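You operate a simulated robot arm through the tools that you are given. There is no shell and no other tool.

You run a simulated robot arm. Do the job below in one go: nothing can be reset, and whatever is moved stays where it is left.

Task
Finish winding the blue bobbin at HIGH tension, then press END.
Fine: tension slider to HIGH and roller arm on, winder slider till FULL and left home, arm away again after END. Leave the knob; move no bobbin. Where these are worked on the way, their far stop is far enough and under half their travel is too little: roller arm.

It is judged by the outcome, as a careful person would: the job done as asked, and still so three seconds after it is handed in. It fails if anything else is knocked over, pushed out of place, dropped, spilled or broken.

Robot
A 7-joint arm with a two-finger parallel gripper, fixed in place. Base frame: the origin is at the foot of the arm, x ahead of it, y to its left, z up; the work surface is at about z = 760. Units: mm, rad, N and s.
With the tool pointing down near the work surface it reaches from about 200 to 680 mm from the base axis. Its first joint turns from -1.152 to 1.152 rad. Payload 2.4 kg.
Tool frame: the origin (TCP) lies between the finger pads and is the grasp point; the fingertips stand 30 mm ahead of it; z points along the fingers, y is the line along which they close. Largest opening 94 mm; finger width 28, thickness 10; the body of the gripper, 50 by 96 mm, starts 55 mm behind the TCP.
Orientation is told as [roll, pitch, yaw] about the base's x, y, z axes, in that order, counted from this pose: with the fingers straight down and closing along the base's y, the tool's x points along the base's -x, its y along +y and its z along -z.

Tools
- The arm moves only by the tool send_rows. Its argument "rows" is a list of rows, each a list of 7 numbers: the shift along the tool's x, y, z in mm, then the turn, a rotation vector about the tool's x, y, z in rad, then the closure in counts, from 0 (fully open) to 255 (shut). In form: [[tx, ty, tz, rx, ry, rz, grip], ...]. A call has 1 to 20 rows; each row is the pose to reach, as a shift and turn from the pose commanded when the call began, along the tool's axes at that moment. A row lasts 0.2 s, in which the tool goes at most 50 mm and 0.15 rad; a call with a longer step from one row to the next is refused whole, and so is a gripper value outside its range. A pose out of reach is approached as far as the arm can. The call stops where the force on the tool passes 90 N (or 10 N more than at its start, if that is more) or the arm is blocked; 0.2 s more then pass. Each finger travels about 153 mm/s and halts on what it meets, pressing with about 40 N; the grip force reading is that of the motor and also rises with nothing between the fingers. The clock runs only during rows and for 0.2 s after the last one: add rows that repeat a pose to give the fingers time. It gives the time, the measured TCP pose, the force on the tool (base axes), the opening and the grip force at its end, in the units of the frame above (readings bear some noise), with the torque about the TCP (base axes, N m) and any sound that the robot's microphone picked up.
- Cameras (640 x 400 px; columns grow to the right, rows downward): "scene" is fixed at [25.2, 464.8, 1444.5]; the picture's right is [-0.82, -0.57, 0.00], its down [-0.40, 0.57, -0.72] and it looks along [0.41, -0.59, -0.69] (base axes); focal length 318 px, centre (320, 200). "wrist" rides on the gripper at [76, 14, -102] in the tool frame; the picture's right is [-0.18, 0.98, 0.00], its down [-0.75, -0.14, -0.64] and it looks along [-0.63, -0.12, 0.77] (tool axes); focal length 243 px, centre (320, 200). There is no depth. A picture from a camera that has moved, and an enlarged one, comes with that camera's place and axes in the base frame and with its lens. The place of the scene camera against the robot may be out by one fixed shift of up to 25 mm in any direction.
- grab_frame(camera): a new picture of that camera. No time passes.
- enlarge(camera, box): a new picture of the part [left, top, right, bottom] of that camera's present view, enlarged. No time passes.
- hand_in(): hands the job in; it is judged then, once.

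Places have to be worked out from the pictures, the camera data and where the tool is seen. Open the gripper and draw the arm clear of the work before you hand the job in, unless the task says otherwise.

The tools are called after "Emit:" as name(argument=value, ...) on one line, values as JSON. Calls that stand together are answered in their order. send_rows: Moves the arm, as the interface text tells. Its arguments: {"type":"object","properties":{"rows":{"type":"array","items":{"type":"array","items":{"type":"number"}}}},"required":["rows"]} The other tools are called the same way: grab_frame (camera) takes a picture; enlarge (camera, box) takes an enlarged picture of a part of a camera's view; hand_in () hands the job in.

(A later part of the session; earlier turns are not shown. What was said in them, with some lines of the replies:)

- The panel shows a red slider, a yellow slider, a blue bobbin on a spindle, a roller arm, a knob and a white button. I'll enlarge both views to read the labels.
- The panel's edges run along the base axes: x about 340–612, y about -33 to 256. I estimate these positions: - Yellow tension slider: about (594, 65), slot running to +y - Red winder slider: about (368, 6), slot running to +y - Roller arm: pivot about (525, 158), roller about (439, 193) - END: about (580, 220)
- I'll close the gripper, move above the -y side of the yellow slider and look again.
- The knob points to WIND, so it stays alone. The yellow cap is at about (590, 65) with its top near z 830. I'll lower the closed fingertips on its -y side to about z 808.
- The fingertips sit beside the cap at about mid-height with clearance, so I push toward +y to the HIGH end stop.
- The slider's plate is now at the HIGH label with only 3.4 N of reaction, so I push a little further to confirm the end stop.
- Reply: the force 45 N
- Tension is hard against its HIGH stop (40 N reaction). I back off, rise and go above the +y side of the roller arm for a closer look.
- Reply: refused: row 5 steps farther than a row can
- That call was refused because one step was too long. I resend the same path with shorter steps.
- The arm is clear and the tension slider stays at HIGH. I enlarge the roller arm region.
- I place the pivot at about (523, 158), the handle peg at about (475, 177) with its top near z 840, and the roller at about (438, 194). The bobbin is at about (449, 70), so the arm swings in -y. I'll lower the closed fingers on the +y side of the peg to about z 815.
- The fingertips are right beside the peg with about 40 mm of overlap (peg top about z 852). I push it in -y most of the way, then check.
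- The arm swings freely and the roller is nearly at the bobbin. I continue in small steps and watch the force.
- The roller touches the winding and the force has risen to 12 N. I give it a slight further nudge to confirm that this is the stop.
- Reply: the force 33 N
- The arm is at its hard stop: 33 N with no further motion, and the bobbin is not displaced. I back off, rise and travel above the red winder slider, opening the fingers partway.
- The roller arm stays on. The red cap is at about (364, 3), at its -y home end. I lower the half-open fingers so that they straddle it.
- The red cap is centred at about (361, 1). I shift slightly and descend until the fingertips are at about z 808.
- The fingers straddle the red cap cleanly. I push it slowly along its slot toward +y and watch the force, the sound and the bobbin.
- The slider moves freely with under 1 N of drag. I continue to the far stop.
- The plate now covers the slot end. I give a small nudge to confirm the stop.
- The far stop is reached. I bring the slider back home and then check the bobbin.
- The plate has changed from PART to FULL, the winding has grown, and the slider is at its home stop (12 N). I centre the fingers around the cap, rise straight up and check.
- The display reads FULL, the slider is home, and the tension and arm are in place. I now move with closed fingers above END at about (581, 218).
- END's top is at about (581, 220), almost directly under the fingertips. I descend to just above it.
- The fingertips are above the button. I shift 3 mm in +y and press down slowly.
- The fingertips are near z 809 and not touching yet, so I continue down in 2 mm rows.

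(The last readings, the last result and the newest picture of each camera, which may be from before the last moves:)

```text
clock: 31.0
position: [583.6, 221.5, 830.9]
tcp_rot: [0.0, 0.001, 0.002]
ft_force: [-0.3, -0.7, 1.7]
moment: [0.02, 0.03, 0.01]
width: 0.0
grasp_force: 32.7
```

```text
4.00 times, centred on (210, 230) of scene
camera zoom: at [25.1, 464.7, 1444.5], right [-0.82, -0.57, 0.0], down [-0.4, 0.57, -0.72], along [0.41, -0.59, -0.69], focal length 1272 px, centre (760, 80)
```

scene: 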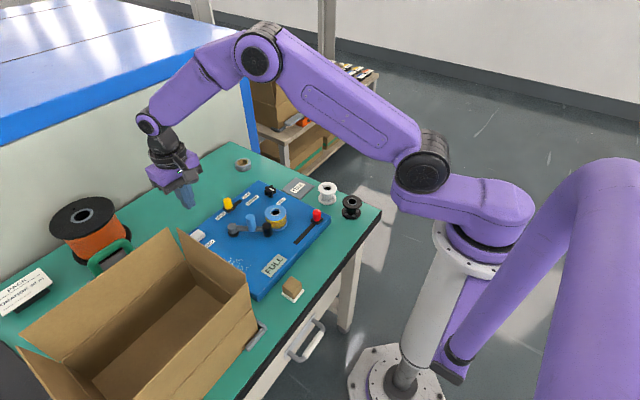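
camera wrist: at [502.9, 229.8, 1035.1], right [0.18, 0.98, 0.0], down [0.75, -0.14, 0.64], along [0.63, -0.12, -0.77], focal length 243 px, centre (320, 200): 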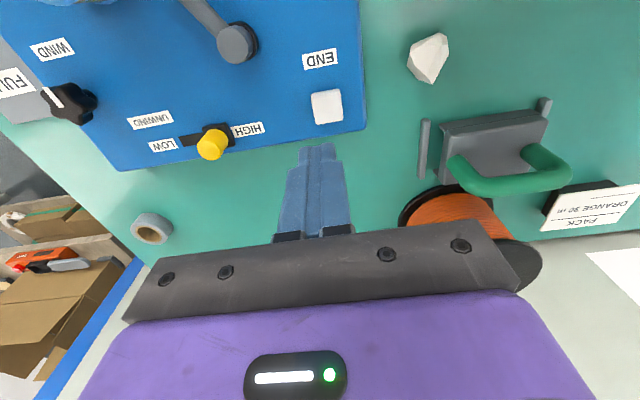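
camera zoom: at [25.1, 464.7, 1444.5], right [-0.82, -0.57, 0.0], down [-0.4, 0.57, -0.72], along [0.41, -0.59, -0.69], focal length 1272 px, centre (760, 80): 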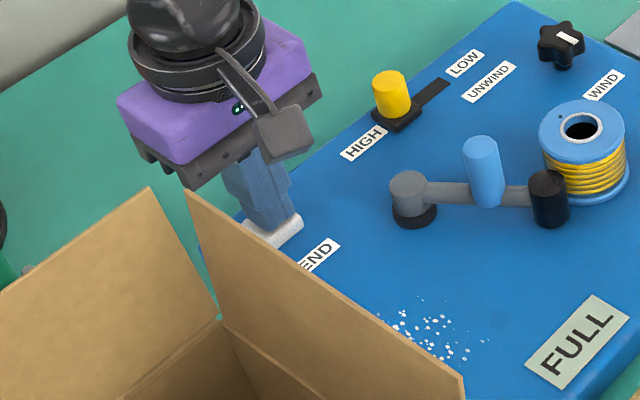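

A light contact has begun (1.7 N at a tip height of about 801). I keep pressing.

Emit:
send_rows(rows=[[0, 0, 2, 0, 0, 0, 255], [0, 0, 4, 0, 0, 0, 255], [0, 0, 6, 0, 0, 0, 255]])

Emit:
enlarge(camera="wrist", box=[230, 60, 430, 200])

Emit:
enlarge(camera="scene", box=[130, 180, 290, 280])

```text
clock: 31.8
position: [583.6, 220.8, 826.7]
tcp_rot: [0.001, -0.002, -0.001]
ft_force: [-0.4, 0.0, 11.2]
moment: [-0.03, 0.03, -0.01]
width: 0.1
grasp_force: 32.8
heard: click
```

```text
2.86 times, centred on (330, 130) of wrist
camera zoom: at [506.0, 235.3, 930.6], right [0.18, 0.98, 0.0], down [0.75, -0.14, 0.64], along [0.63, -0.12, -0.77], focal length 693 px, centre (291, 400)
```

zoom: 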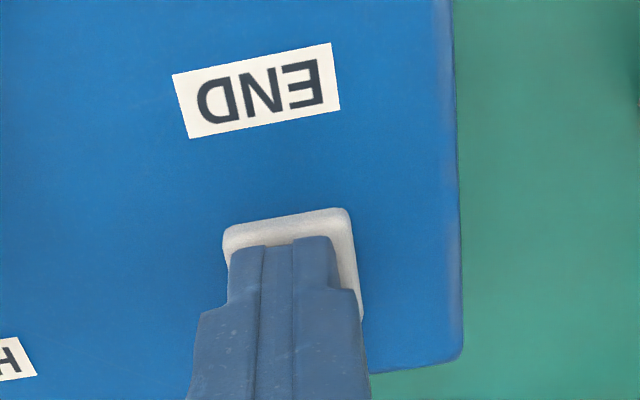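

```text
4.00 times, centred on (210, 230) of scene
camera zoom: at [25.0, 464.7, 1444.5], right [-0.82, -0.57, 0.0], down [-0.4, 0.57, -0.72], along [0.41, -0.59, -0.69], focal length 1272 px, centre (760, 80)
```

zoom: 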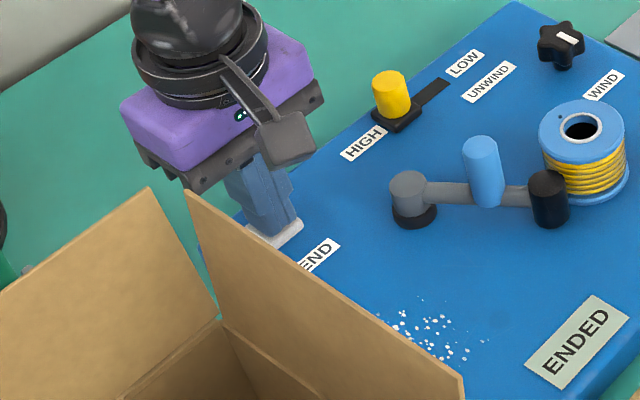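

The click was heard and the display reads ENDED. I lift off and move above the roller arm's handle, half-opening the fingers so they can straddle the peg for the return.

Emit:
send_rows(rows=[[0, 0, -15, 0, 0, 0, 255], [0, 0, -50, 0, 0, 0, 255], [0, 0, -85, 0, 0, 0, 255], [0, 0, -120, 0, 0, 0, 255], [27, -20, -120, 0, 0, 0, 160], [54, -40, -120, 0, 0, 0, 160], [80, -60, -120, 0, 0, 0, 160], [106, -81, -120, 0, 0, 0, 160], [106, -81, -120, 0, 0, 0, 160]])

Emit:
grab_frame(camera="wrist")

Emit:
enlarge(camera="scene", box=[180, 170, 360, 290])

```text
clock: 33.8
position: [477.0, 139.8, 946.3]
tcp_rot: [-0.001, 0.0, 0.0]
ft_force: [0.5, -0.1, 0.3]
moment: [-0.03, 0.01, -0.02]
width: 35.0
grasp_force: 0.0
```

```text
taken
camera wrist: at [399.8, 154.0, 1050.3], right [0.18, 0.98, 0.0], down [0.75, -0.14, 0.64], along [0.63, -0.12, -0.77], focal length 243 px, centre (320, 200)
```

wrist: 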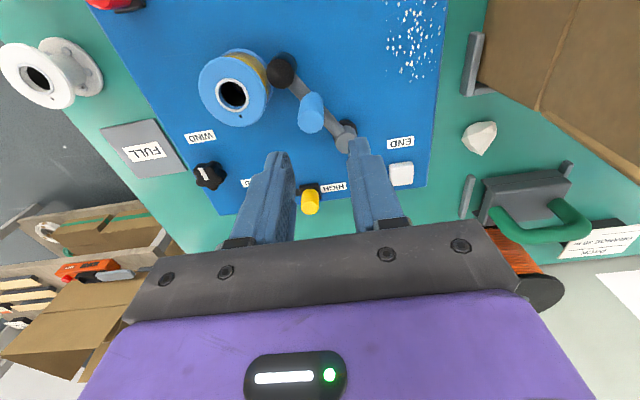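

```text
3.33 times, centred on (270, 230) of scene
camera zoom: at [25.2, 464.7, 1444.5], right [-0.82, -0.57, 0.0], down [-0.4, 0.57, -0.72], along [0.41, -0.59, -0.69], focal length 1060 px, centre (487, 100)
```

zoom: 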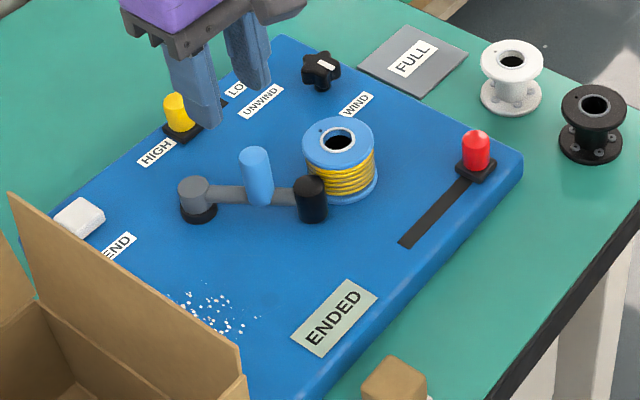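

The display shows ENDED. The peg is at about (475, 132) and the bobbin at about (447, 72) with a flange radius of about 31. I descend straddling the peg, biased 6 mm in +x for bobbin clearance, first partway.

Emit:
send_rows(rows=[[-6, -2, 25, 0, 0, 0, 160], [-6, -2, 50, 0, 0, 0, 160], [-6, -2, 60, 0, 0, 0, 160], [-6, -2, 60, 0, 0, 0, 160]])

Emit:
enlarge(camera="wrist", box=[170, 60, 450, 240])

Emit:
enlarge(camera="scene", box=[200, 170, 320, 260])

```text
clock: 34.8
position: [483.1, 138.2, 886.3]
tcp_rot: [0.0, 0.0, 0.0]
ft_force: [0.2, -0.3, -0.3]
moment: [0.01, -0.02, 0.01]
width: 35.0
grasp_force: 0.1
```

```text
2.22 times, centred on (310, 150) of wrist
camera zoom: at [407.2, 153.0, 990.0], right [0.18, 0.98, 0.0], down [0.75, -0.14, 0.64], along [0.63, -0.12, -0.77], focal length 539 px, centre (342, 311)
```

zoom: 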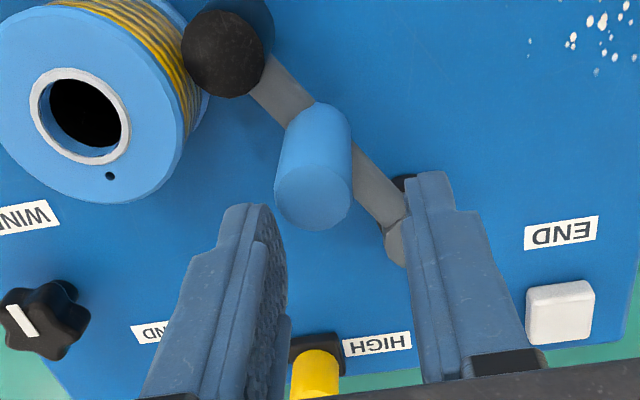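

```text
4.44 times, centred on (260, 215) of scene
camera zoom: at [25.2, 464.8, 1444.5], right [-0.82, -0.57, 0.0], down [-0.4, 0.57, -0.72], along [0.41, -0.59, -0.69], focal length 1414 px, centre (587, 133)
```

zoom: 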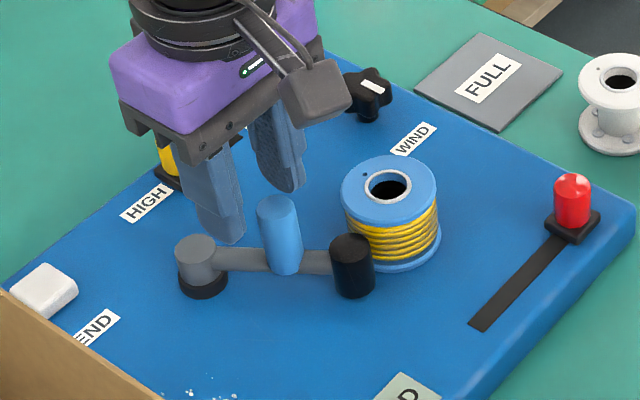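

The peg is about 21 mm in diameter, so I open a little more and shift 3 mm in -y for clearance before descending around it.

Emit:
send_rows(rows=[[0, -3, 0, 0, 0, 0, 148], [0, -3, 0, 0, 0, 0, 148], [0, -3, 10, 0, 0, 0, 148], [0, -3, 20, 0, 0, 0, 148], [0, -3, 30, 0, 0, 0, 148], [0, -3, 38, 0, 0, 0, 148], [0, -3, 38, 0, 0, 0, 148]])

Emit:
enlarge(camera="wrist", box=[170, 60, 450, 240])

Emit:
enlarge(camera="scene", box=[200, 170, 320, 260])

```text
clock: 36.4
position: [482.4, 134.9, 847.4]
tcp_rot: [0.0, 0.0, 0.001]
ft_force: [-0.3, -0.2, 0.2]
moment: [0.0, 0.02, 0.0]
width: 39.5
grasp_force: 0.1
```

```text
2.22 times, centred on (310, 150) of wrist
camera zoom: at [406.3, 149.7, 951.2], right [0.18, 0.98, 0.0], down [0.75, -0.14, 0.64], along [0.63, -0.12, -0.77], focal length 539 px, centre (342, 311)
```

zoom: 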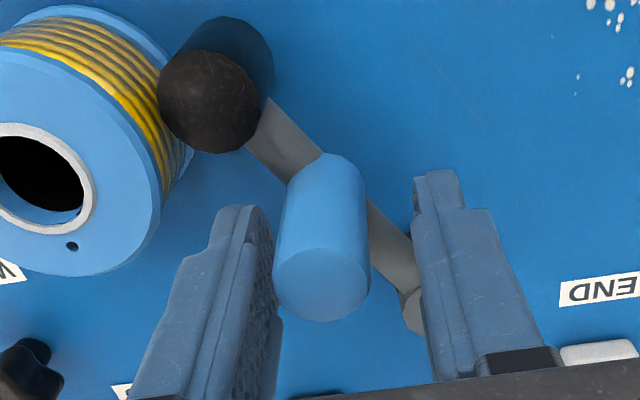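

```text
4.44 times, centred on (260, 215) of scene
camera zoom: at [25.2, 464.8, 1444.5], right [-0.82, -0.57, 0.0], down [-0.4, 0.57, -0.72], along [0.41, -0.59, -0.69], focal length 1414 px, centre (587, 133)
```

zoom: 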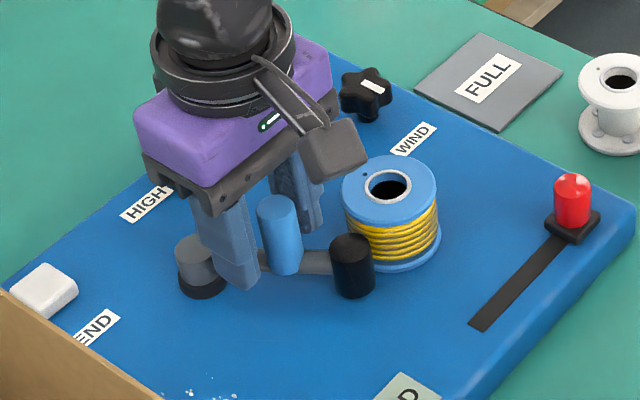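

The fingers straddle the peg cleanly and clear the bobbin. I push in +y to swing the arm back toward where it started.

Emit:
send_rows(rows=[[0, 7, 0, 0, 0, 0, 148], [2, 14, 0, 0, 0, 0, 148], [4, 21, 0, 0, 0, 0, 148], [5, 28, 0, 0, 0, 0, 148], [5, 35, 0, 0, 0, 0, 148], [5, 42, 0, 0, 0, 0, 148]])

Emit:
enlarge(camera="wrist", box=[170, 60, 450, 240])

Emit:
enlarge(camera="scene", box=[200, 170, 320, 260])

```text
clock: 37.8
position: [479.1, 178.2, 848.3]
tcp_rot: [0.001, 0.0, -0.001]
ft_force: [0.5, -0.2, -0.1]
moment: [-0.02, 0.05, 0.03]
width: 39.8
grasp_force: 0.1
```

```text
2.22 times, centred on (310, 150) of wrist
camera zoom: at [401.7, 192.0, 951.9], right [0.18, 0.98, 0.0], down [0.75, -0.14, 0.64], along [0.63, -0.12, -0.77], focal length 539 px, centre (342, 311)
```

zoom: 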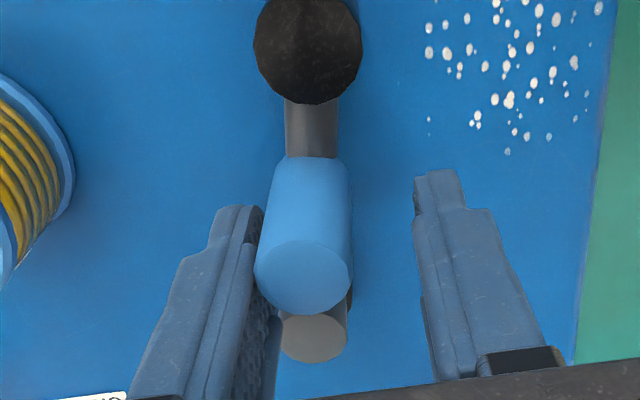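

```text
4.44 times, centred on (260, 215) of scene
camera zoom: at [25.2, 464.7, 1444.5], right [-0.82, -0.57, 0.0], down [-0.4, 0.57, -0.72], along [0.41, -0.59, -0.69], focal length 1414 px, centre (587, 133)
```

zoom: 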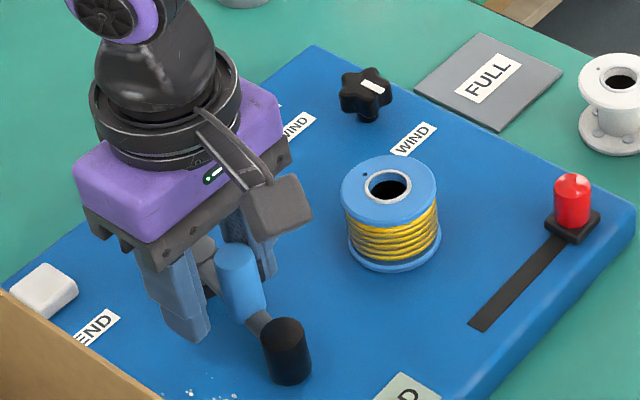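

The arm is swinging back freely. I continue toward its start position and its stop.

Emit:
send_rows(rows=[[0, 4, 0, 0, 0, 0, 148], [0, 8, 0, 0, 0, 0, 148], [0, 11, 0, 0, 0, 0, 148], [0, 14, 0, 0, 0, 0, 148]])

Emit:
enlarge(camera="wrist", box=[170, 60, 450, 240])

Emit:
enlarge(camera="scene", box=[200, 170, 320, 260])

```text
clock: 38.8
position: [479.3, 189.8, 846.9]
tcp_rot: [-0.001, 0.001, -0.001]
ft_force: [-5.3, -11.1, 13.2]
moment: [-0.69, -0.07, -0.24]
width: 45.9
grasp_force: 5.3
```

```text
2.22 times, centred on (310, 150) of wrist
camera zoom: at [401.5, 204.1, 951.4], right [0.19, 0.98, 0.0], down [0.75, -0.14, 0.64], along [0.63, -0.12, -0.77], focal length 539 px, centre (342, 311)
```

zoom: 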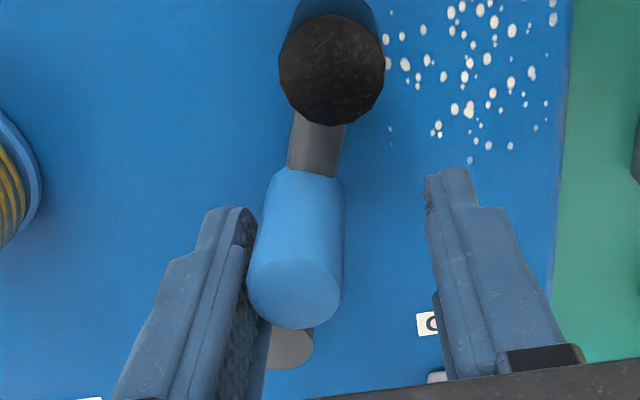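

```text
4.44 times, centred on (260, 215) of scene
camera zoom: at [24.8, 464.4, 1444.6], right [-0.82, -0.57, 0.0], down [-0.4, 0.57, -0.72], along [0.41, -0.59, -0.69], focal length 1414 px, centre (587, 133)
```

zoom: 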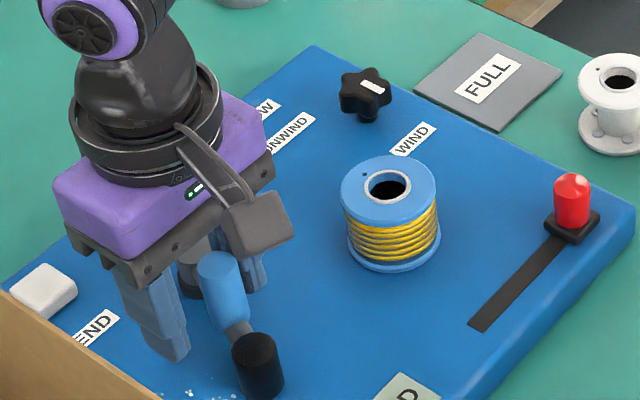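

The arm is back against its starting stop (11 N, finger deflected). I centre the fingers around the peg so nothing drags, then lift straight up and withdraw.

Emit:
send_rows(rows=[[0, -6, 0, 0, 0, 0, 148], [0, -12, 0, 0, 0, 0, 148], [0, -12, 0, 0, 0, 0, 148], [0, -12, -20, 0, 0, 0, 148], [0, -12, -50, 0, 0, 0, 148], [0, -12, -90, 0, 0, 0, 148], [0, -12, -130, 0, 0, 0, 100], [20, -12, -170, 0, 0, 0, 50], [50, -12, -200, 0, 0, 0, 0], [85, -12, -225, 0, 0, 0, 0], [120, -20, -245, 0, 0, 0, 0], [155, -30, -260, 0, 0, 0, 0], [175, -38, -265, 0, 0, 0, 0], [175, -38, -265, 0, 0, 0, 0]])

Emit:
enlarge(camera="scene", box=[160, 160, 360, 300])

Emit:
grab_frame(camera="wrist")

Emit:
grab_frame(camera="scene")

```text
clock: 41.8
position: [302.3, 153.8, 1114.7]
tcp_rot: [0.0, 0.0, 0.0]
ft_force: [-0.6, 0.4, 0.0]
moment: [-0.03, 0.01, 0.0]
width: 93.8
grasp_force: 0.0
```

```text
2.86 times, centred on (260, 230) of scene
camera zoom: at [25.2, 464.8, 1444.5], right [-0.82, -0.57, 0.0], down [-0.4, 0.57, -0.72], along [0.41, -0.59, -0.69], focal length 909 px, centre (491, 114)
```

zoom: 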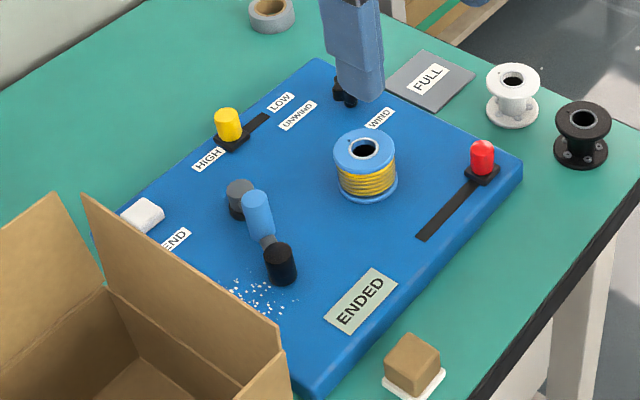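

```text
taken
camera wrist: at [224.7, 167.6, 1218.1], right [0.18, 0.98, 0.0], down [0.75, -0.14, 0.64], along [0.63, -0.12, -0.77], focal length 243 px, centre (320, 200)
```

wrist: 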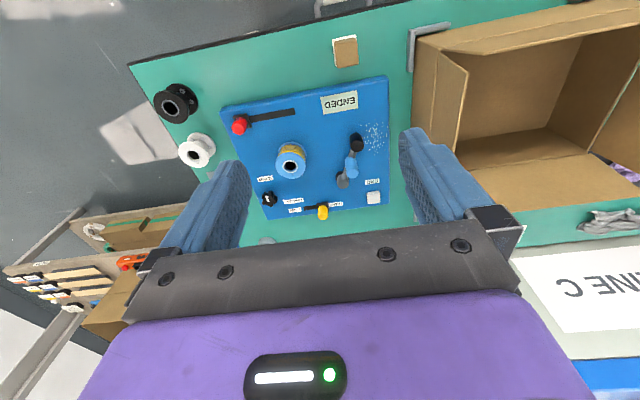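

```text
taken
```

scene: 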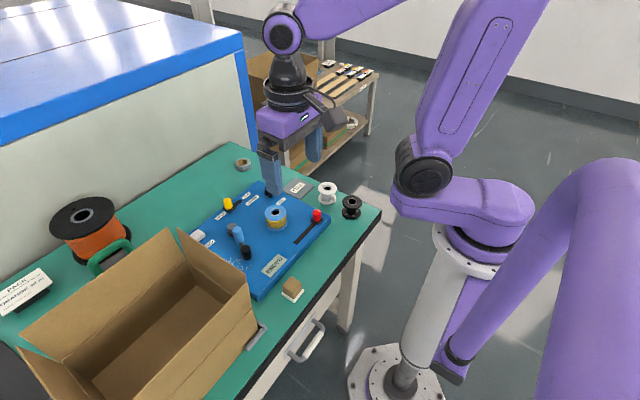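

The pictures show tension at HIGH, winder slider home, roller arm back at its start, knob and bobbins unmoved, and the display reading ENDED. The gripper is open and clear of the work, so I hand in.

Emit:
hand_in()

```text
The job is handed in.
```

The blue bobbin is wound full at HIGH tension, END was pressed, and the job is handed in.

- **Tension slider:** pushed to its HIGH stop before winding and still there in the last pictures.
- **Roller arm:** swung onto the winding to its far stop, then returned to its starting stop after END.
- **Winder slider:** one full stroke out and back turned the display from PART to FULL. The slider was left at its home stop.
- **END:** I heard a click when I pressed the button, and the display changed to ENDED.

The knob was not touched, and the last pictures show no bobbin moved and nothing else disturbed. The gripper is open and the arm is back near its starting position.
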